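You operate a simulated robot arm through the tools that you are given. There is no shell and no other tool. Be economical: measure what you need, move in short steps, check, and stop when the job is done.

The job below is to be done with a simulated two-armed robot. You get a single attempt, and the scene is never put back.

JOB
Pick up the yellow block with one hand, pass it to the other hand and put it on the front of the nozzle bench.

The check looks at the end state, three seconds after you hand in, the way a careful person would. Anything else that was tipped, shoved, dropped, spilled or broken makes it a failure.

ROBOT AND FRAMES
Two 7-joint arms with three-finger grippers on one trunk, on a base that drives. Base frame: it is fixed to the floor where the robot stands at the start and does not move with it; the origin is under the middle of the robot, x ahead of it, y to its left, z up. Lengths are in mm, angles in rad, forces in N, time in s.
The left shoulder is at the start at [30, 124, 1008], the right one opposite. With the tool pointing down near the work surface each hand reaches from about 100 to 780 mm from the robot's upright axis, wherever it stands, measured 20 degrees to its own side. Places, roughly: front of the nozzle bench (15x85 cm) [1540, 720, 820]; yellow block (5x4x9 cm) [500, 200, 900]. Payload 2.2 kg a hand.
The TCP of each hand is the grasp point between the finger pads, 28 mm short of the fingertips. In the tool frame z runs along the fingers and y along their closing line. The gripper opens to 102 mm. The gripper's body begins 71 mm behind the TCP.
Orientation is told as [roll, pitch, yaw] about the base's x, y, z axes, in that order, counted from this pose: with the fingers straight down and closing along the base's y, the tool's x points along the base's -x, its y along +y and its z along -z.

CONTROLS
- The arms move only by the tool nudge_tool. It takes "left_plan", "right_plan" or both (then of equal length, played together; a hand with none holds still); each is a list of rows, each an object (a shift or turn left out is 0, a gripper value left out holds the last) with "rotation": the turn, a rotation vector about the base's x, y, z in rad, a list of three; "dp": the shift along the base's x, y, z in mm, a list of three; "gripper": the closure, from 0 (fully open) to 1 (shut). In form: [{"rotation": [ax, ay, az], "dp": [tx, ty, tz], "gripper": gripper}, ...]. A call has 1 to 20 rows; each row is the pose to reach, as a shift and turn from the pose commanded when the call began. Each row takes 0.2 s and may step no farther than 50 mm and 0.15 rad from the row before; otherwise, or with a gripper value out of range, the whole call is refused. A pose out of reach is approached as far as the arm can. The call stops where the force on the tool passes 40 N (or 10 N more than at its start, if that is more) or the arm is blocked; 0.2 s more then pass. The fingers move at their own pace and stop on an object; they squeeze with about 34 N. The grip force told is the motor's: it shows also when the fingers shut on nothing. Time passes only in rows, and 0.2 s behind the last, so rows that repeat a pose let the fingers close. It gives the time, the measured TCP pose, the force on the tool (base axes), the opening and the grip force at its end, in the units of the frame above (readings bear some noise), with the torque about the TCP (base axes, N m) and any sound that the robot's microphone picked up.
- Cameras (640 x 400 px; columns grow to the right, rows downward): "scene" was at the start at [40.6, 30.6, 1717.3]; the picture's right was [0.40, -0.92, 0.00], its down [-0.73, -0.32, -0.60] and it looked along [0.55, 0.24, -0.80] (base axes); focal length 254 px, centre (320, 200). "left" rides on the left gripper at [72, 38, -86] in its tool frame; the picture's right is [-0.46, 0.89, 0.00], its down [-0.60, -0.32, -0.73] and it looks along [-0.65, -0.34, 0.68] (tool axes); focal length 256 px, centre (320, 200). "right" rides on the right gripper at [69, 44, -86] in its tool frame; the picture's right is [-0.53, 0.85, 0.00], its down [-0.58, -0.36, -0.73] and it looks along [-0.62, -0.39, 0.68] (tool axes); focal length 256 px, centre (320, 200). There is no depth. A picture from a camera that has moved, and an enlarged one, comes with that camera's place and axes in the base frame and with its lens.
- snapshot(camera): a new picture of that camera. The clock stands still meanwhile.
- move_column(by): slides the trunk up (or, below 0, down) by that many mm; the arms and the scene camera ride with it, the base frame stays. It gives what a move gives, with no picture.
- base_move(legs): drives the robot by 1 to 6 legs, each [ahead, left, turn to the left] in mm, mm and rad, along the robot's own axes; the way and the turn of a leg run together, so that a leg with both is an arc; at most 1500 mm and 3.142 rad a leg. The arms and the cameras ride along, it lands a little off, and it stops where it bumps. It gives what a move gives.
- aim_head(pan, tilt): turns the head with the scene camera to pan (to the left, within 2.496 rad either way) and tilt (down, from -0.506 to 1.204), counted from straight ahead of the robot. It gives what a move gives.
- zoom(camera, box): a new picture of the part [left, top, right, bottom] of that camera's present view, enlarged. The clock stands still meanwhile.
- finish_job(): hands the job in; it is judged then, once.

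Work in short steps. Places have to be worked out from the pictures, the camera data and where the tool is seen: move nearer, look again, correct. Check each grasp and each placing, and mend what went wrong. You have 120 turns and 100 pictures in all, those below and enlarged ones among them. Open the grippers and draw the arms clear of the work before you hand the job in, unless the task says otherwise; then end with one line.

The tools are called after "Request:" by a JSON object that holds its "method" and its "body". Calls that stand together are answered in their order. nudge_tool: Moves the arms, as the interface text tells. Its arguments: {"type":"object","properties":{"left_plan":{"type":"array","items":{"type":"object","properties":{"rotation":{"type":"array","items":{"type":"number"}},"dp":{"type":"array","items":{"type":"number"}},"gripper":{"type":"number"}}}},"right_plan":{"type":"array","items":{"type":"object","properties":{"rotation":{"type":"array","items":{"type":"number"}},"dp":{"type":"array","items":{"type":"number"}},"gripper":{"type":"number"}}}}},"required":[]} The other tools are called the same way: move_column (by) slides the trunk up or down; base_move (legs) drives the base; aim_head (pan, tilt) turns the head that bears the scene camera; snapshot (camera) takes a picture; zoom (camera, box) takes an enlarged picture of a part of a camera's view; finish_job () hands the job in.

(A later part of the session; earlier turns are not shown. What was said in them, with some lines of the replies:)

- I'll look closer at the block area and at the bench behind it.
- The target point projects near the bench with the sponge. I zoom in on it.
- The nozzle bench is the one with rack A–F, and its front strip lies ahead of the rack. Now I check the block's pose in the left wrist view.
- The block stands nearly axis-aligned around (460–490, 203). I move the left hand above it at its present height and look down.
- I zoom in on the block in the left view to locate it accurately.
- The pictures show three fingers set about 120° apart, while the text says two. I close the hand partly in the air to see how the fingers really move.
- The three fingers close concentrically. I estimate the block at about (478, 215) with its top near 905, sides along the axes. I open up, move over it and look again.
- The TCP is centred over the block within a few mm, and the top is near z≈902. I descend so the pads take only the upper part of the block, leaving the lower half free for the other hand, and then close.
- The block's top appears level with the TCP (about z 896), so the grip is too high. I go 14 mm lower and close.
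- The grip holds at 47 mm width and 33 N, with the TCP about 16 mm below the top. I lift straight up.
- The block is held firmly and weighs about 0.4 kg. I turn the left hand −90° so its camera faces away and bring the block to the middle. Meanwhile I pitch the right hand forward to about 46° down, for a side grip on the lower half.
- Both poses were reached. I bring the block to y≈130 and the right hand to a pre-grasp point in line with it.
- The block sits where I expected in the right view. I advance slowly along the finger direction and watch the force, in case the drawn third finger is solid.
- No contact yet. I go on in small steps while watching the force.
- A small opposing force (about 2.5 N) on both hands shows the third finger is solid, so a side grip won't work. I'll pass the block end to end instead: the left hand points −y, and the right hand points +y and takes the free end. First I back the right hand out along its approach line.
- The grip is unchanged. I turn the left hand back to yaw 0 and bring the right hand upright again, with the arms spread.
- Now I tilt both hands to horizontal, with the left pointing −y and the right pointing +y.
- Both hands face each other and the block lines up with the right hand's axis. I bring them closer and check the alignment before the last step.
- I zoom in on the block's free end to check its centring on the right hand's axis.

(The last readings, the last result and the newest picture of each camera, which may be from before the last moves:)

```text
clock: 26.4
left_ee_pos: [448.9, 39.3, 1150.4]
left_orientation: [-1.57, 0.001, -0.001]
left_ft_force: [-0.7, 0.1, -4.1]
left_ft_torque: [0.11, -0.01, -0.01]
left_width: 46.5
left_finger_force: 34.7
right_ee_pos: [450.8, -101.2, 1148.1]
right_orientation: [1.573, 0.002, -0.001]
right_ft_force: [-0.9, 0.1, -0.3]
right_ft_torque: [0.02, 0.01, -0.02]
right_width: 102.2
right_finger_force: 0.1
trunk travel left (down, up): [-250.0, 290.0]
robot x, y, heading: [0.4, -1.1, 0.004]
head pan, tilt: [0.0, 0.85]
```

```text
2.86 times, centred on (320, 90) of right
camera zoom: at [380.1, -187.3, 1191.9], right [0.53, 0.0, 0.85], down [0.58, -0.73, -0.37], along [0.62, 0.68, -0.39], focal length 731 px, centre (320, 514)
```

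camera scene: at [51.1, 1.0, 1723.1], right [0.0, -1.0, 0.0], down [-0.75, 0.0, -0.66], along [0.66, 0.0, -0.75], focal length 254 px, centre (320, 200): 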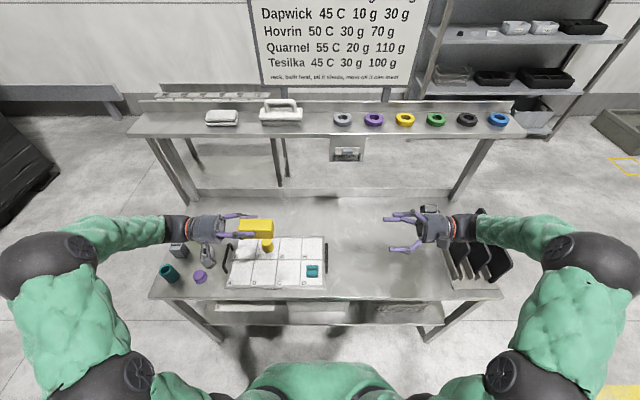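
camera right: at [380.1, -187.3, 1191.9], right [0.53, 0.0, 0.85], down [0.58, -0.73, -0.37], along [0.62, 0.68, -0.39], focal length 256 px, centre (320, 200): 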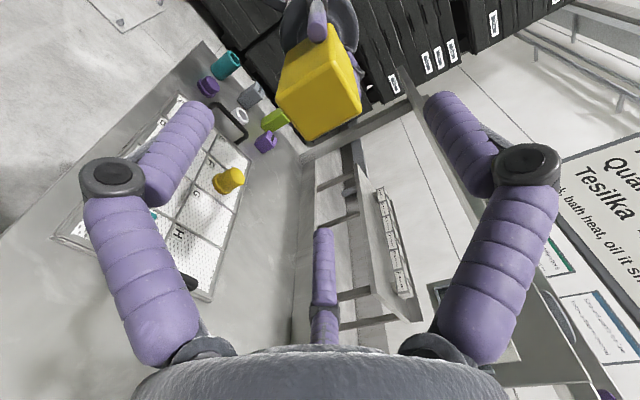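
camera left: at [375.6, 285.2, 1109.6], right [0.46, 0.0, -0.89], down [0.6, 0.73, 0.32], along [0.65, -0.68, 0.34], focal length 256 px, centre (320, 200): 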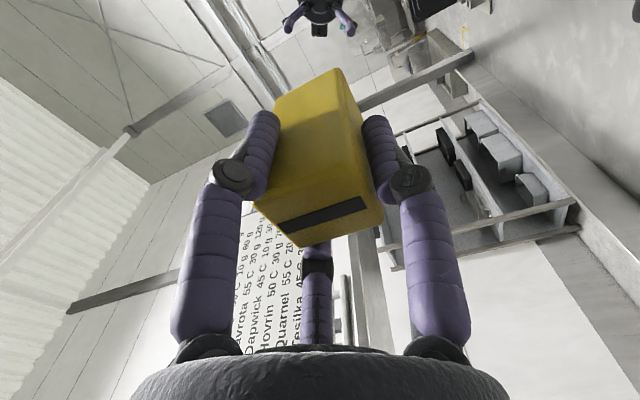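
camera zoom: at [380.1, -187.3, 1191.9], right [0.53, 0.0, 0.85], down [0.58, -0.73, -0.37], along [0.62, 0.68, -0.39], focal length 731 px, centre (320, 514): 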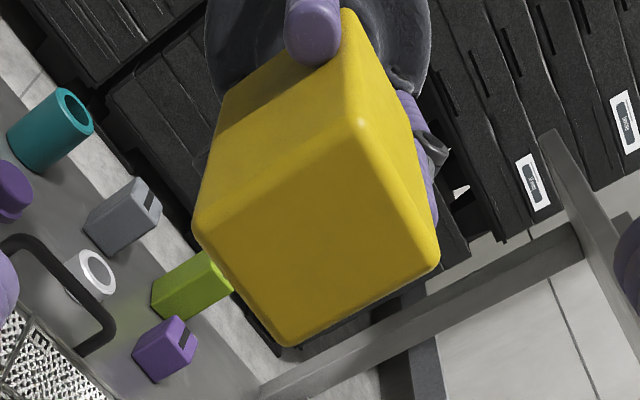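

The free end's centre is about 4 mm toward −x and 3 mm up from the right axis. I correct for that and move in so the pads cover the last 38 mm, with the fingers still open.

Request:
{"method": "nudge_tool", "body": {"right_plan": [{"dp": [-4, 20, 3]}, {"dp": [-4, 40, 3]}, {"dp": [-4, 55, 3]}, {"dp": [-4, 65, 3]}, {"dp": [-4, 72, 3]}, {"dp": [-4, 78, 3]}, {"dp": [-4, 78, 3]}]}}

Request:
{"method": "zoom", "body": {"camera": "scene", "box": [240, 170, 400, 270]}}

Request:
{"method": "snapshot", "body": {"camera": "right"}}

```text
clock: 28.0
left_ee_pos: [448.2, 39.0, 1148.8]
left_orientation: [-1.57, 0.0, -0.001]
left_ft_force: [-0.6, 0.0, -5.1]
left_ft_torque: [0.11, 0.01, 0.0]
left_width: 47.0
left_finger_force: 33.7
right_ee_pos: [446.4, -22.7, 1152.4]
right_orientation: [1.573, 0.003, 0.0]
right_ft_force: [-0.9, 0.3, 0.4]
right_ft_torque: [0.01, 0.02, 0.0]
right_width: 102.0
right_finger_force: 0.0
trunk travel left (down, up): [-250.0, 290.0]
robot x, y, heading: [0.1, -3.2, -0.006]
head pan, tilt: [0.0, 0.85]
```

```text
4.00 times, centred on (320, 220) of scene
camera zoom: at [51.2, 0.7, 1723.1], right [0.0, -1.0, 0.0], down [-0.75, 0.0, -0.66], along [0.66, 0.0, -0.75], focal length 1017 px, centre (320, 120)
```

zoom: 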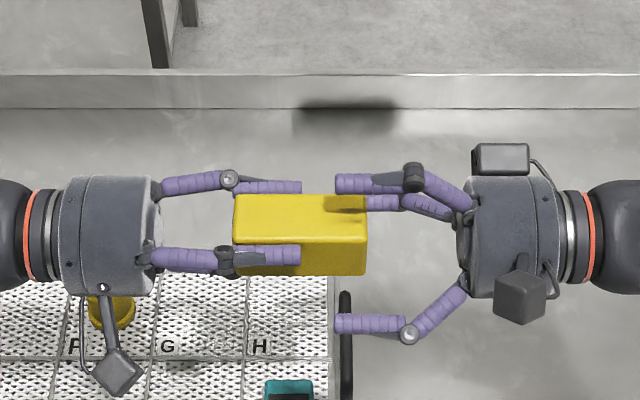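

```text
60 pictures are left
camera right: at [374.9, -109.5, 1195.7], right [0.53, 0.0, 0.85], down [0.58, -0.73, -0.37], along [0.62, 0.68, -0.39], focal length 256 px, centre (320, 200)
```

right: 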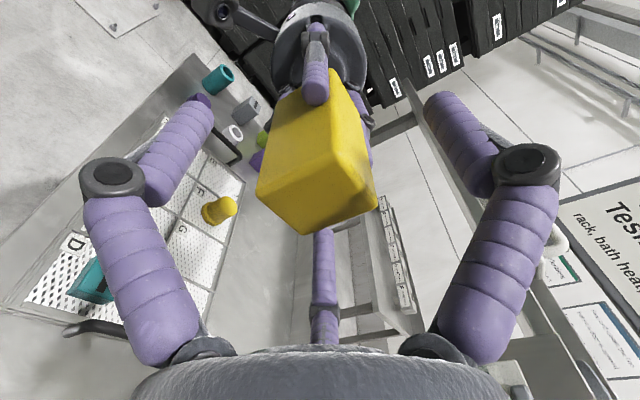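

The ends line up with no contact. I go 4 mm deeper and close the right hand gradually while the left keeps holding.

Request:
{"method": "nudge_tool", "body": {"right_plan": [{"dp": [0, 4, 0], "gripper": 0}, {"dp": [0, 4, 0], "gripper": 0.3}, {"dp": [0, 4, 0], "gripper": 0.45}, {"dp": [0, 4, 0], "gripper": 0.55}, {"dp": [0, 4, 0], "gripper": 1}, {"dp": [0, 4, 0], "gripper": 1}, {"dp": [0, 4, 0], "gripper": 1}]}}

Request:
{"method": "zoom", "body": {"camera": "scene", "box": [240, 170, 400, 270]}}

Request:
{"method": "snapshot", "body": {"camera": "right"}}

```text
clock: 29.6
left_ee_pos: [447.9, 38.4, 1149.2]
left_orientation: [-1.572, 0.001, -0.002]
left_ft_force: [-25.7, 4.9, 8.2]
left_ft_torque: [-0.37, -0.06, -0.8]
left_width: 47.2
left_finger_force: 33.6
right_ee_pos: [447.1, -20.2, 1151.9]
right_orientation: [1.571, 0.0, -0.005]
right_ft_force: [25.5, -4.7, -12.0]
right_ft_torque: [-0.24, -0.01, -0.71]
right_width: 47.1
right_finger_force: 34.4
trunk travel left (down, up): [-250.0, 290.0]
robot x, y, heading: [-0.9, -2.5, -0.0]
head pan, tilt: [0.0, 0.85]
```

```text
4.00 times, centred on (320, 220) of scene
camera zoom: at [51.3, 0.8, 1723.1], right [0.0, -1.0, 0.0], down [-0.75, 0.0, -0.66], along [0.66, 0.0, -0.75], focal length 1017 px, centre (320, 120)
```

zoom: 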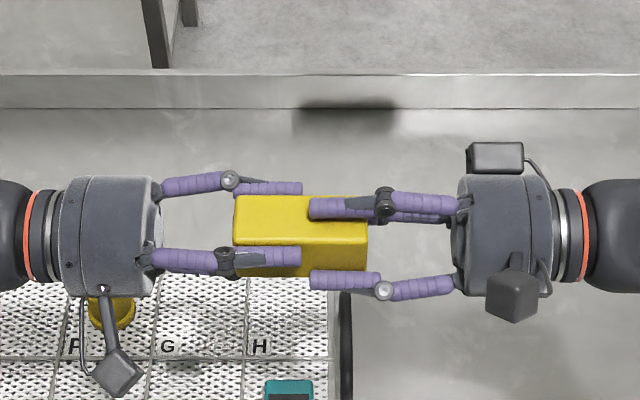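

```text
58 pictures are left
camera right: at [376.4, -105.2, 1195.4], right [0.53, 0.0, 0.85], down [0.57, -0.73, -0.36], along [0.62, 0.68, -0.39], focal length 256 px, centre (320, 200)
```

right: 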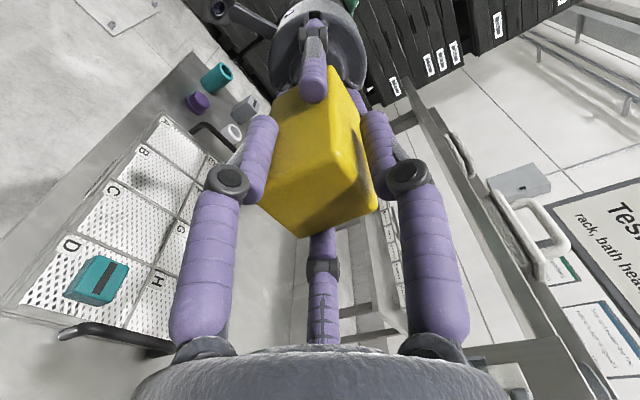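

The right hand grips at 47 mm. The hands push against each other at about 25 N because of a small misalignment, so I ease the right hand that way before releasing.

Request:
{"method": "nudge_tool", "body": {"right_plan": [{"dp": [1, 0, -0.5]}, {"dp": [2, 0, -1]}, {"dp": [3, 0, -1.5]}, {"dp": [3, 0, -1.5]}]}}

```text
clock: 30.6
left_ee_pos: [448.5, 39.2, 1148.7]
left_orientation: [-1.571, 0.0, 0.004]
left_ft_force: [-12.7, 7.6, -1.8]
left_ft_torque: [0.09, 0.08, -0.37]
left_width: 47.1
left_finger_force: 34.0
right_ee_pos: [448.8, -19.0, 1152.3]
right_orientation: [1.573, 0.0, 0.0]
right_ft_force: [12.9, -7.0, -3.4]
right_ft_torque: [-0.2, -0.13, -0.35]
right_width: 47.0
right_finger_force: 34.4
trunk travel left (down, up): [-250.0, 290.0]
robot x, y, heading: [1.1, -3.9, -0.004]
head pan, tilt: [0.0, 0.85]
```

The force halved, so I continue the same way and move slightly apart in y.

Request:
{"method": "nudge_tool", "body": {"right_plan": [{"dp": [1, -0.5, 0]}, {"dp": [2, -1, 0]}, {"dp": [3, -1.5, 0]}, {"dp": [3, -1.5, 0]}]}}

```text
clock: 31.6
left_ee_pos: [450.0, 40.2, 1149.7]
left_orientation: [-1.569, -0.001, 0.003]
left_ft_force: [13.9, -3.3, -7.3]
left_ft_torque: [0.2, 0.04, 0.4]
left_width: 47.2
left_finger_force: 34.1
right_ee_pos: [450.5, -19.1, 1151.4]
right_orientation: [1.575, 0.001, 0.006]
right_ft_force: [-14.1, 2.2, 2.4]
right_ft_torque: [0.1, -0.01, 0.49]
right_width: 47.0
right_finger_force: 33.9
trunk travel left (down, up): [-250.0, 290.0]
robot x, y, heading: [-1.5, -3.2, -0.001]
head pan, tilt: [0.0, 0.85]
```

It overshot slightly (about 9 N/mm). I go back half of it, then open the left hand.

Request:
{"method": "nudge_tool", "body": {"right_plan": [{"dp": [-1.5, 0.5, 0]}, {"dp": [-1.5, 0.5, 0]}, {"dp": [-1.5, 0.5, 0]}, {"dp": [-1.5, 0.5, 0]}, {"dp": [-1.5, 0.5, 0]}, {"dp": [-1.5, 0.5, 0]}], "left_plan": [{"dp": [0, 0, 0]}, {"dp": [0, 0, 0]}, {"dp": [0, 0, 0], "gripper": 0.4}, {"dp": [0, 0, 0], "gripper": 0.2}, {"dp": [0, 0, 0], "gripper": 0}, {"dp": [0, 0, 0], "gripper": 0}]}}

Request:
{"method": "zoom", "body": {"camera": "scene", "box": [240, 170, 400, 270]}}

```text
clock: 33.0
left_ee_pos: [448.9, 38.8, 1148.6]
left_orientation: [-1.571, 0.001, 0.001]
left_ft_force: [-0.3, -0.3, -0.5]
left_ft_torque: [0.0, -0.02, 0.0]
left_width: 102.0
left_finger_force: 0.1
right_ee_pos: [450.2, -20.2, 1151.9]
right_orientation: [1.573, 0.0, -0.001]
right_ft_force: [-0.4, -0.6, -4.7]
right_ft_torque: [-0.13, -0.01, 0.01]
right_width: 47.0
right_finger_force: 34.3
trunk travel left (down, up): [-250.0, 290.0]
robot x, y, heading: [-0.6, 2.4, 0.001]
head pan, tilt: [0.0, 0.85]
```

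```text
4.00 times, centred on (320, 220) of scene
camera zoom: at [51.3, 0.8, 1723.1], right [0.0, -1.0, 0.0], down [-0.75, 0.0, -0.66], along [0.66, 0.0, -0.75], focal length 1017 px, centre (320, 120)
```

zoom: 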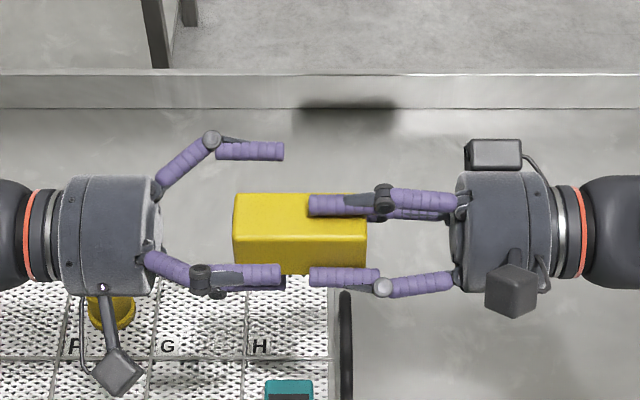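

The pass worked: the right hand alone carries the weight, 4.7 N at 47 mm. I withdraw the left hand along +y.

Request:
{"method": "nudge_tool", "body": {"left_plan": [{"dp": [0, 40, 0]}, {"dp": [0, 80, 0]}, {"dp": [0, 120, 0]}, {"dp": [0, 160, 0]}, {"dp": [0, 180, 0]}], "right_plan": [{"dp": [0, 0, 0]}, {"dp": [0, -40, 0]}, {"dp": [0, -80, 0]}, {"dp": [0, -120, 0]}, {"dp": [0, -160, 0]}]}}

Request:
{"method": "nudge_tool", "body": {"left_plan": [{"rotation": [0.143, 0, 0]}, {"rotation": [0.286, 0, 0]}, {"rotation": [0.428, 0, 0]}, {"rotation": [0.571, 0, 0]}, {"rotation": [0.714, 0, 0]}, {"rotation": [0.857, 0, 0]}, {"rotation": [1.0, 0, 0]}, {"rotation": [1.142, 0, 0]}, {"rotation": [1.285, 0, 0]}, {"rotation": [1.428, 0, 0]}, {"rotation": [1.571, 0, 0]}, {"rotation": [1.571, 0, 0]}], "right_plan": [{"rotation": [-0.143, 0, 0]}, {"rotation": [-0.286, 0, 0]}, {"rotation": [-0.428, 0, 0]}, {"rotation": [-0.571, 0, 0]}, {"rotation": [-0.714, 0, 0]}, {"rotation": [-0.857, 0, 0]}, {"rotation": [-1.0, 0, 0]}, {"rotation": [-1.142, 0, 0]}, {"rotation": [-1.285, 0, 0]}, {"rotation": [-1.428, 0, 0]}, {"rotation": [-1.571, 0, 0]}, {"rotation": [-1.571, 0, 0]}]}}

Request:
{"method": "snapshot", "body": {"camera": "scene"}}

Request:
{"method": "snapshot", "body": {"camera": "right"}}

```text
clock: 34.2
left_ee_pos: [449.8, 219.2, 1146.4]
left_orientation: [-1.57, 0.0, 0.0]
left_ft_force: [0.2, -0.1, -0.7]
left_ft_torque: [-0.03, 0.01, -0.02]
left_width: 102.1
left_finger_force: 0.0
right_ee_pos: [451.8, -179.8, 1151.4]
right_orientation: [1.572, -0.001, -0.001]
right_ft_force: [-0.7, -0.7, -4.6]
right_ft_torque: [-0.12, -0.02, 0.01]
right_width: 47.2
right_finger_force: 34.1
trunk travel left (down, up): [-250.0, 290.0]
robot x, y, heading: [3.3, 3.6, 0.004]
head pan, tilt: [0.0, 0.85]
```

```text
clock: 36.8
left_ee_pos: [449.6, 220.2, 1148.1]
left_orientation: [0.001, -0.001, 0.0]
left_ft_force: [0.2, -0.5, 0.2]
left_ft_torque: [0.03, 0.03, 0.02]
left_width: 102.0
left_finger_force: 0.0
right_ee_pos: [450.8, -179.8, 1151.7]
right_orientation: [0.0, 0.0, 0.001]
right_ft_force: [-0.3, -0.3, -4.7]
right_ft_torque: [0.02, 0.01, 0.02]
right_width: 47.2
right_finger_force: 33.5
trunk travel left (down, up): [-250.0, 290.0]
robot x, y, heading: [-0.4, -1.8, -0.0]
head pan, tilt: [0.0, 0.85]
```

```text
56 pictures are left
camera scene: at [51.1, 0.6, 1723.1], right [0.0, -1.0, 0.0], down [-0.75, 0.0, -0.66], along [0.66, 0.0, -0.75], focal length 254 px, centre (320, 200)
```

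scene: 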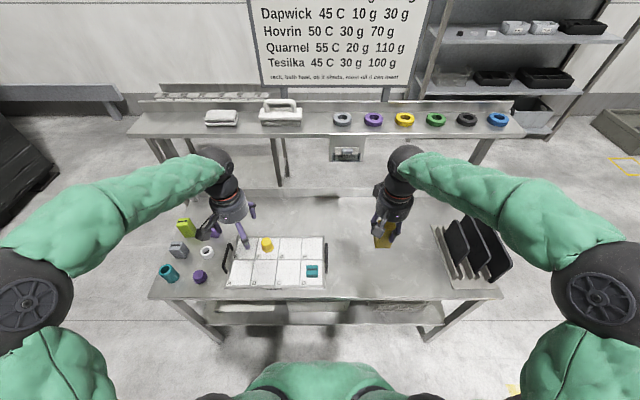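

```text
55 pictures are left
camera right: at [380.6, -136.0, 1237.4], right [0.53, 0.85, 0.0], down [0.58, -0.36, 0.73], along [0.62, -0.39, -0.68], focal length 256 px, centre (320, 200)
```

right: 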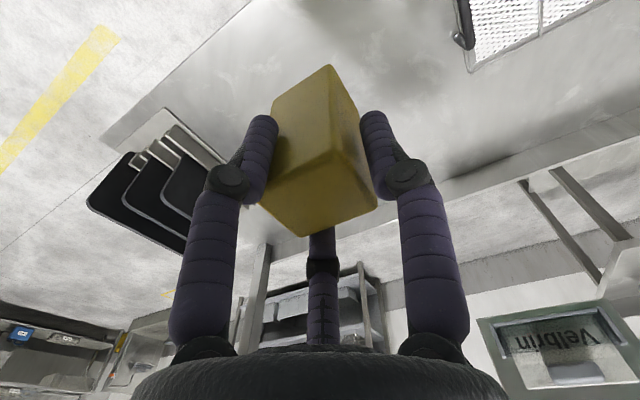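

The block is hanging straight in the right hand. The floor to the left is clear, and the post stands far off at about (−285, 1700). I drive left past the end of the work bench and look before going ahead.

Request:
{"method": "base_move", "body": {"legs": [[-30, 950, 0]]}}

Request:
{"method": "aim_head", "body": {"pan": -0.1, "tilt": 0.75}}

Request:
{"method": "snapshot", "body": {"camera": "scene"}}

```text
clock: 41.9
left_ee_pos: [435.3, 1179.5, 1148.2]
left_orientation: [-0.001, -0.001, -0.022]
left_ft_force: [0.1, 0.4, 0.2]
left_ft_torque: [-0.05, -0.02, 0.0]
left_width: 102.1
left_finger_force: 0.1
right_ee_pos: [428.9, 779.5, 1151.6]
right_orientation: [0.001, 0.0, -0.023]
right_ft_force: [0.6, 0.4, -4.3]
right_ft_torque: [0.01, 0.0, 0.01]
right_width: 47.2
right_finger_force: 33.9
trunk travel left (down, up): [-250.0, 290.0]
robot x, y, heading: [-20.8, 967.7, -0.021]
head pan, tilt: [0.0, 0.85]
```

```text
clock: 42.5
left_ee_pos: [434.3, 1179.5, 1149.3]
left_orientation: [0.0, 0.001, -0.023]
left_ft_force: [0.1, -0.4, 0.9]
left_ft_torque: [0.01, 0.01, -0.01]
left_width: 102.2
left_finger_force: 0.1
right_ee_pos: [428.5, 778.7, 1152.1]
right_orientation: [0.002, 0.0, -0.023]
right_ft_force: [0.3, 1.0, -4.0]
right_ft_torque: [0.03, -0.01, 0.02]
right_width: 47.0
right_finger_force: 33.9
trunk travel left (down, up): [-250.0, 290.0]
robot x, y, heading: [-14.2, 971.4, -0.021]
head pan, tilt: [-0.099, 0.75]
```

```text
54 pictures are left
camera scene: at [37.1, 960.3, 1731.0], right [-0.12, -0.99, 0.0], down [-0.68, 0.08, -0.73], along [0.73, -0.09, -0.68], focal length 254 px, centre (320, 200)
```

scene: 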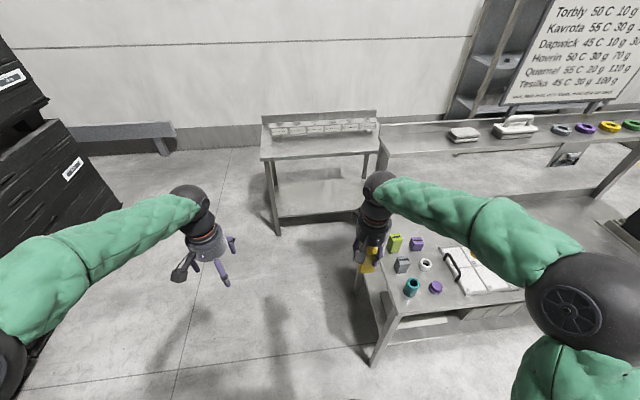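

Now it is clear: the nozzle bench is the separate table with rack A–F at its back, and its front edge is near x≈1450, y≈400–1170. I'll aim for about (1530, 790). I move a little left for clearance from the work bench, then ahead.

Request:
{"method": "base_move", "body": {"legs": [[0, 100, 0.021], [600, 0, 0]]}}

Request:
{"method": "aim_head", "body": {"pan": -0.2, "tilt": 0.8}}

Request:
{"method": "snapshot", "body": {"camera": "scene"}}

```text
clock: 46.6
left_ee_pos: [1030.4, 1263.6, 1148.3]
left_orientation: [0.0, 0.001, -0.033]
left_ft_force: [1.0, 0.9, 0.2]
left_ft_torque: [-0.02, 0.03, 0.06]
left_width: 101.8
left_finger_force: 0.1
right_ee_pos: [1019.0, 863.1, 1152.1]
right_orientation: [0.003, 0.001, -0.035]
right_ft_force: [-0.1, 0.5, -3.4]
right_ft_torque: [-0.01, 0.0, 0.01]
right_width: 47.4
right_finger_force: 33.9
trunk travel left (down, up): [-250.0, 290.0]
robot x, y, heading: [576.2, 1059.9, -0.033]
head pan, tilt: [-0.099, 0.75]
```

```text
clock: 47.3
left_ee_pos: [1029.2, 1263.2, 1148.1]
left_orientation: [-0.001, 0.001, -0.032]
left_ft_force: [-0.3, -0.3, 0.3]
left_ft_torque: [-0.01, 0.03, 0.01]
left_width: 101.7
left_finger_force: 0.0
right_ee_pos: [1018.5, 862.7, 1151.7]
right_orientation: [0.001, 0.0, -0.033]
right_ft_force: [-1.0, -0.5, -4.1]
right_ft_torque: [0.02, -0.02, -0.04]
right_width: 46.9
right_finger_force: 34.3
trunk travel left (down, up): [-250.0, 290.0]
robot x, y, heading: [575.3, 1057.0, -0.03]
head pan, tilt: [-0.201, 0.799]
```

```text
53 pictures are left
camera scene: at [625.8, 1041.5, 1727.1], right [-0.23, -0.97, 0.0], down [-0.7, 0.17, -0.7], along [0.68, -0.16, -0.72], focal length 254 px, centre (320, 200)
```

scene: 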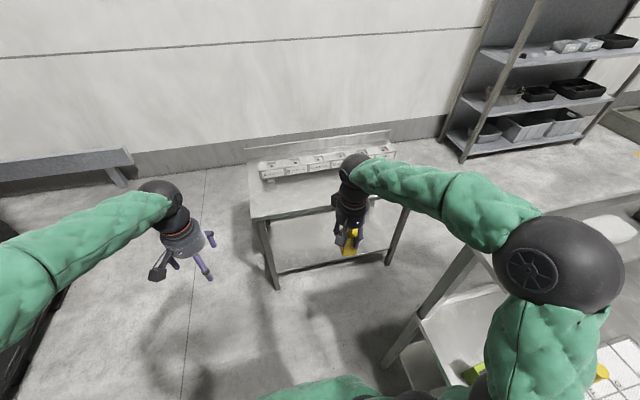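

The bench top ahead is free, with the rack only at the back. I drive 330 mm further and straighten the heading, then look at the surface with the right hand's camera as well.

Request:
{"method": "base_move", "body": {"legs": [[330, 0, 0.03]]}}

Request:
{"method": "aim_head", "body": {"pan": -0.25, "tilt": 0.85}}

Request:
{"method": "snapshot", "body": {"camera": "scene"}}

Request:
{"method": "snapshot", "body": {"camera": "right"}}

```text
clock: 49.5
left_ee_pos: [1358.3, 1268.6, 1147.6]
left_orientation: [0.001, 0.002, -0.008]
left_ft_force: [-0.5, 0.1, -0.3]
left_ft_torque: [-0.02, 0.02, -0.01]
left_width: 102.1
left_finger_force: 0.1
right_ee_pos: [1356.2, 867.0, 1151.6]
right_orientation: [0.002, 0.002, -0.009]
right_ft_force: [0.1, 0.4, -4.6]
right_ft_torque: [0.0, 0.01, 0.01]
right_width: 47.1
right_finger_force: 34.0
trunk travel left (down, up): [-250.0, 290.0]
robot x, y, heading: [907.3, 1049.5, -0.008]
head pan, tilt: [-0.201, 0.799]
```

```text
clock: 50.1
left_ee_pos: [1357.1, 1268.5, 1148.3]
left_orientation: [0.0, -0.002, -0.008]
left_ft_force: [0.0, -0.3, -0.1]
left_ft_torque: [0.01, 0.0, 0.0]
left_width: 102.3
left_finger_force: 0.1
right_ee_pos: [1355.9, 867.6, 1152.7]
right_orientation: [0.001, 0.001, -0.01]
right_ft_force: [-0.1, -0.3, -5.2]
right_ft_torque: [0.03, -0.01, 0.0]
right_width: 47.1
right_finger_force: 34.3
trunk travel left (down, up): [-250.0, 290.0]
robot x, y, heading: [906.1, 1052.3, -0.01]
head pan, tilt: [-0.25, 0.85]
```

```text
52 pictures are left
camera scene: at [955.0, 1032.5, 1723.1], right [-0.25, -0.97, 0.0], down [-0.73, 0.19, -0.66], along [0.64, -0.17, -0.75], focal length 254 px, centre (320, 200)
```

scene: 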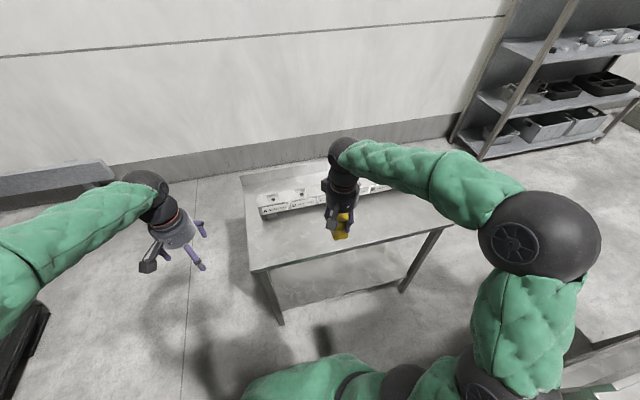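

```text
51 pictures are left
camera right: at [1285.8, 912.3, 1237.2], right [0.54, 0.84, 0.0], down [0.57, -0.37, 0.73], along [0.61, -0.39, -0.68], focal length 256 px, centre (320, 200)
```

right: 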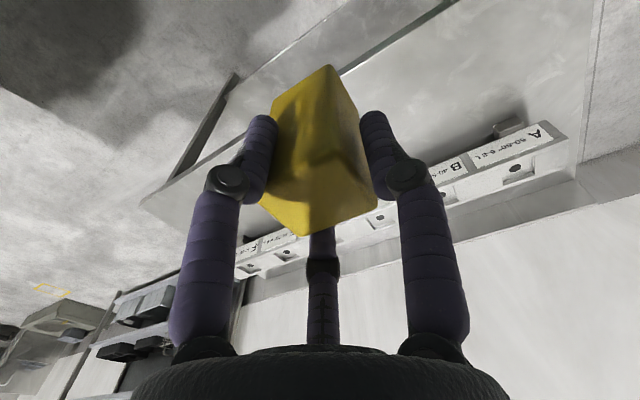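

The bench top spans about x 1435–1700 up to the rack and y 324–1170. I move the right hand over (1525, 760) at travel height.

Request:
{"method": "nudge_tool", "body": {"right_plan": [{"dp": [34, -21, 0]}, {"dp": [68, -43, 0]}, {"dp": [102, -64, 0]}, {"dp": [136, -86, 0]}, {"dp": [169, -107, 0]}, {"dp": [169, -107, -40]}, {"dp": [169, -107, -80]}, {"dp": [169, -107, -120]}, {"dp": [169, -107, -160]}, {"dp": [169, -107, -190]}, {"dp": [169, -107, -190]}]}}

Request:
{"method": "snapshot", "body": {"camera": "scene"}}

Request:
{"method": "snapshot", "body": {"camera": "right"}}

```text
clock: 52.5
left_ee_pos: [1357.7, 1268.4, 1148.2]
left_orientation: [-0.002, -0.001, -0.01]
left_ft_force: [-1.0, -0.1, 0.6]
left_ft_torque: [-0.02, -0.03, 0.0]
left_width: 101.9
left_finger_force: 0.2
right_ee_pos: [1520.6, 759.5, 959.3]
right_orientation: [0.004, 0.001, -0.008]
right_ft_force: [0.1, -0.2, -4.1]
right_ft_torque: [0.03, 0.01, 0.0]
right_width: 46.8
right_finger_force: 33.9
trunk travel left (down, up): [-250.0, 290.0]
robot x, y, heading: [906.4, 1050.5, -0.003]
head pan, tilt: [-0.25, 0.85]
```

```text
50 pictures are left
camera scene: at [954.8, 1032.5, 1723.1], right [-0.26, -0.97, 0.0], down [-0.73, 0.19, -0.66], along [0.64, -0.17, -0.75], focal length 254 px, centre (320, 200)
```

scene: 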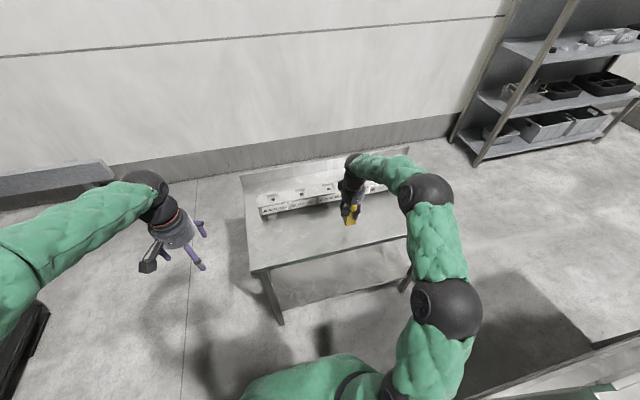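

```text
49 pictures are left
camera right: at [1451.9, 804.2, 1045.6], right [0.54, 0.84, 0.0], down [0.57, -0.37, 0.73], along [0.61, -0.39, -0.68], focal length 256 px, centre (320, 200)
```

right: 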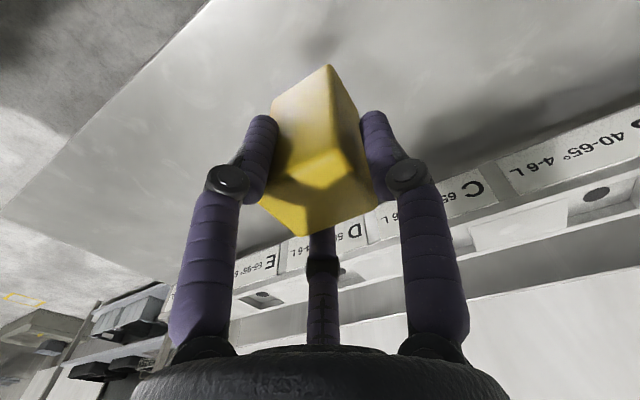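

The block is over the free front area. I lower it 45 mm, then feel for the surface in small steps.

Request:
{"method": "nudge_tool", "body": {"right_plan": [{"dp": [4, 0, -15]}, {"dp": [4, 0, -30]}, {"dp": [4, 0, -45]}, {"dp": [4, 0, -45]}]}}

Request:
{"method": "zoom", "body": {"camera": "scene", "box": [270, 140, 430, 240]}}

```text
clock: 53.5
left_ee_pos: [1356.1, 1267.6, 1148.5]
left_orientation: [-0.001, 0.0, -0.008]
left_ft_force: [-1.3, -0.4, -0.1]
left_ft_torque: [-0.01, 0.0, -0.01]
left_width: 102.2
left_finger_force: 0.0
right_ee_pos: [1527.0, 761.2, 917.6]
right_orientation: [0.003, 0.004, -0.007]
right_ft_force: [0.6, 0.6, -4.3]
right_ft_torque: [0.0, -0.01, 0.0]
right_width: 46.9
right_finger_force: 33.8
trunk travel left (down, up): [-250.0, 290.0]
robot x, y, heading: [905.8, 1054.3, -0.007]
head pan, tilt: [-0.25, 0.85]
```

```text
4.00 times, centred on (350, 190) of scene
camera zoom: at [954.9, 1032.5, 1723.1], right [-0.26, -0.97, 0.0], down [-0.73, 0.19, -0.66], along [0.64, -0.17, -0.75], focal length 1017 px, centre (200, 240)
```

zoom: 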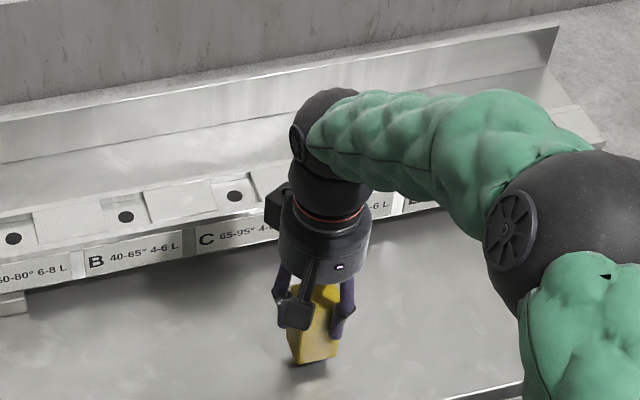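

The block is about 15–20 mm above the surface. I lower it slowly.

Request:
{"method": "nudge_tool", "body": {"right_plan": [{"dp": [0, 0, -3]}, {"dp": [0, 0, -6]}, {"dp": [0, 0, -9]}, {"dp": [0, 0, -12]}, {"dp": [0, 0, -12]}]}}

```text
clock: 54.7
left_ee_pos: [1356.0, 1268.5, 1148.7]
left_orientation: [0.0, 0.001, -0.009]
left_ft_force: [-0.3, -0.4, 0.0]
left_ft_torque: [0.01, 0.02, 0.01]
left_width: 102.2
left_finger_force: 0.0
right_ee_pos: [1530.0, 761.6, 903.3]
right_orientation: [0.001, 0.0, -0.009]
right_ft_force: [-0.6, -0.2, -4.0]
right_ft_torque: [0.04, 0.01, 0.03]
right_width: 46.9
right_finger_force: 33.7
trunk travel left (down, up): [-250.0, 290.0]
robot x, y, heading: [908.8, 1051.7, -0.008]
head pan, tilt: [-0.25, 0.85]
```

No contact yet, so I continue.

Request:
{"method": "nudge_tool", "body": {"right_plan": [{"dp": [0, 0, -2]}, {"dp": [0, 0, -4]}, {"dp": [0, 0, -6]}, {"dp": [0, 0, -6]}]}}

Request:
{"method": "zoom", "body": {"camera": "scene", "box": [310, 180, 390, 240]}}

```text
clock: 55.7
left_ee_pos: [1357.6, 1267.7, 1148.2]
left_orientation: [0.0, -0.001, -0.01]
left_ft_force: [-0.3, -0.6, 0.0]
left_ft_torque: [-0.04, 0.02, 0.01]
left_width: 102.1
left_finger_force: 0.0
right_ee_pos: [1529.2, 761.3, 898.4]
right_orientation: [0.002, 0.0, -0.009]
right_ft_force: [0.3, 0.4, -1.7]
right_ft_torque: [0.02, -0.02, -0.01]
right_width: 47.1
right_finger_force: 34.1
trunk travel left (down, up): [-250.0, 290.0]
robot x, y, heading: [908.3, 1054.5, -0.014]
head pan, tilt: [-0.25, 0.85]
```

```text
6.67 times, centred on (350, 210) of scene
camera zoom: at [955.1, 1032.5, 1723.1], right [-0.26, -0.97, 0.0], down [-0.73, 0.19, -0.66], along [0.64, -0.17, -0.75], focal length 1694 px, centre (120, 133)
```

zoom: 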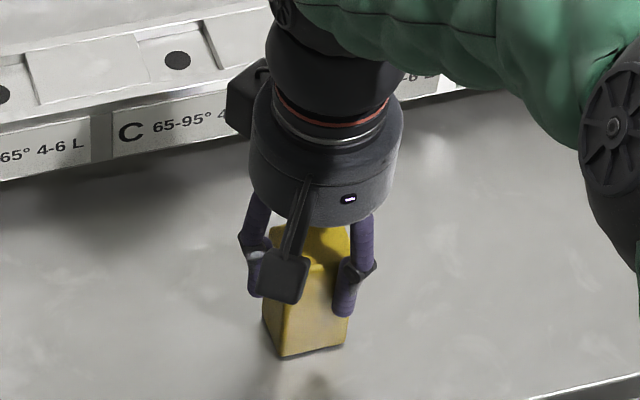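

The load dropped to 1.7 N, so the block is touching. I press about 1 mm more.

Request:
{"method": "nudge_tool", "body": {"right_plan": [{"dp": [0, 0, -0.7]}, {"dp": [0, 0, -1.2]}, {"dp": [0, 0, -1.2]}]}}

```text
clock: 56.5
left_ee_pos: [1355.8, 1268.2, 1148.4]
left_orientation: [-0.001, 0.0, -0.008]
left_ft_force: [0.4, -0.2, 0.1]
left_ft_torque: [0.03, 0.02, -0.02]
left_width: 102.1
left_finger_force: 0.1
right_ee_pos: [1530.5, 760.9, 899.9]
right_orientation: [0.002, -0.001, -0.008]
right_ft_force: [-1.2, 1.9, 4.6]
right_ft_torque: [0.28, 0.05, 0.01]
right_width: 47.2
right_finger_force: 34.0
trunk travel left (down, up): [-250.0, 290.0]
robot x, y, heading: [907.2, 1051.2, -0.012]
head pan, tilt: [-0.25, 0.85]
```

The block now stands on the surface with a 4.6 N upward push. I open the hand slowly in place.

Request:
{"method": "nudge_tool", "body": {"right_plan": [{"gripper": 0.5}, {"gripper": 0.4}, {"gripper": 0.3}, {"gripper": 0.1}, {"gripper": 0}, {"gripper": 0}]}}

Request:
{"method": "snapshot", "body": {"camera": "right"}}

Request:
{"method": "zoom", "body": {"camera": "scene", "box": [310, 180, 390, 240]}}

```text
clock: 57.9
left_ee_pos: [1357.5, 1269.0, 1148.6]
left_orientation: [0.0, 0.001, -0.009]
left_ft_force: [0.2, -0.4, 0.5]
left_ft_torque: [-0.02, 0.02, 0.02]
left_width: 102.1
left_finger_force: 0.0
right_ee_pos: [1529.0, 761.0, 897.4]
right_orientation: [0.002, -0.001, -0.009]
right_ft_force: [-0.3, -0.2, -0.1]
right_ft_torque: [-0.03, 0.0, 0.04]
right_width: 102.0
right_finger_force: 0.0
trunk travel left (down, up): [-250.0, 290.0]
robot x, y, heading: [909.0, 1052.4, -0.007]
head pan, tilt: [-0.25, 0.85]
```

```text
46 pictures are left
camera right: at [1459.0, 805.0, 983.4], right [0.54, 0.84, 0.0], down [0.57, -0.37, 0.73], along [0.61, -0.39, -0.68], focal length 256 px, centre (320, 200)
```

right: 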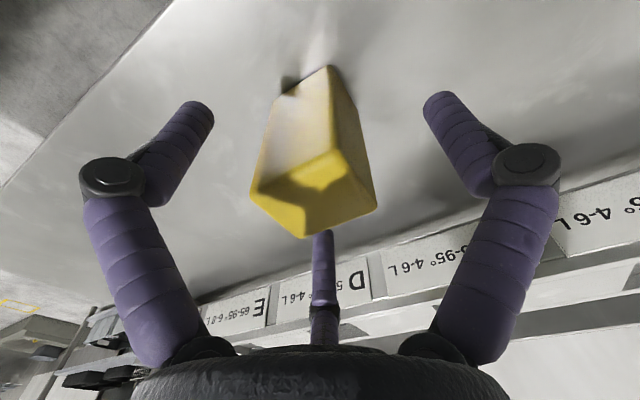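

```text
6.67 times, centred on (350, 210) of scene
camera zoom: at [954.9, 1032.6, 1723.1], right [-0.26, -0.97, 0.0], down [-0.73, 0.19, -0.66], along [0.64, -0.17, -0.75], focal length 1694 px, centre (120, 133)
```

zoom: 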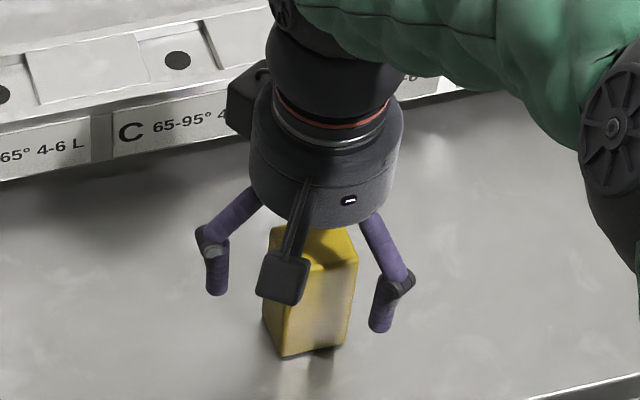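

The block stands free. I raise the hand straight up clear of it and then draw it back.

Request:
{"method": "nudge_tool", "body": {"right_plan": [{"dp": [0, 0, 20]}, {"dp": [0, 0, 50]}, {"dp": [0, 0, 90]}, {"dp": [0, 0, 135]}, {"dp": [0, 0, 180]}, {"dp": [0, 0, 220]}, {"dp": [-45, 0, 230]}, {"dp": [-90, 0, 230]}, {"dp": [-135, 0, 230]}, {"dp": [-180, -10, 230]}, {"dp": [-225, -20, 230]}, {"dp": [-225, -20, 230]}]}}

Request:
{"method": "snapshot", "body": {"camera": "scene"}}

Request:
{"method": "zoom", "body": {"camera": "scene", "box": [230, 130, 470, 280]}}

```text
clock: 60.5
left_ee_pos: [1357.4, 1267.7, 1147.1]
left_orientation: [0.0, 0.004, -0.01]
left_ft_force: [0.3, 0.0, -0.5]
left_ft_torque: [0.01, 0.02, 0.04]
left_width: 102.2
left_finger_force: 0.1
right_ee_pos: [1302.3, 739.1, 1128.1]
right_orientation: [0.002, 0.002, -0.008]
right_ft_force: [0.6, 0.5, -0.2]
right_ft_torque: [0.0, 0.03, -0.02]
right_width: 102.2
right_finger_force: 0.1
trunk travel left (down, up): [-250.0, 290.0]
robot x, y, heading: [907.9, 1054.7, -0.008]
head pan, tilt: [-0.25, 0.85]
```

```text
44 pictures are left
camera scene: at [956.4, 1032.6, 1723.0], right [-0.26, -0.97, 0.0], down [-0.73, 0.19, -0.66], along [0.64, -0.17, -0.75], focal length 254 px, centre (320, 200)
```

scene: 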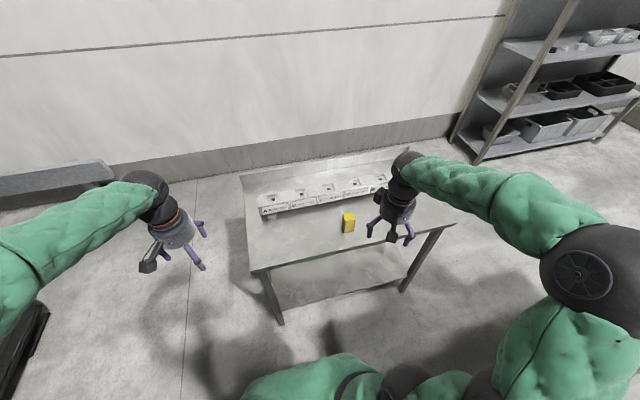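

```text
2.67 times, centred on (350, 205) of scene
camera zoom: at [956.4, 1032.6, 1723.0], right [-0.26, -0.97, 0.0], down [-0.73, 0.19, -0.66], along [0.64, -0.17, -0.75], focal length 678 px, centre (240, 187)
```

zoom: 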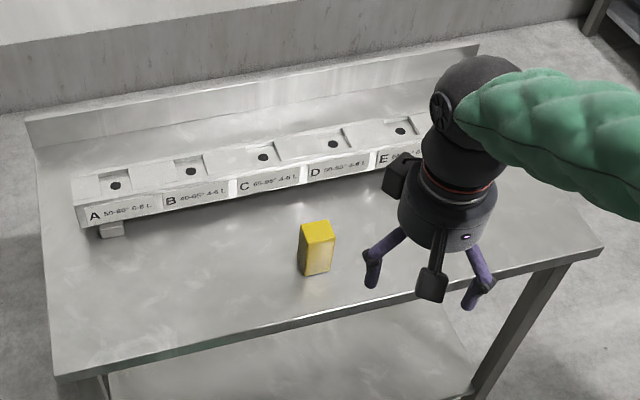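

The yellow block stands steady on the clear front part of the nozzle bench at about (1530, 760). Both grippers are open and clear, and nothing else was touched, so I hand in.

Request:
{"method": "finish_job", "body": {}}

```text
The job is handed in.
```

I picked the yellow block up with the left hand, passed it to the right in the air, and set it on the front of the nozzle bench at about (1530, 760). It stands upside down, stripe end at the bottom, because the right hand had to take its bottom end. Both grippers are open and clear.
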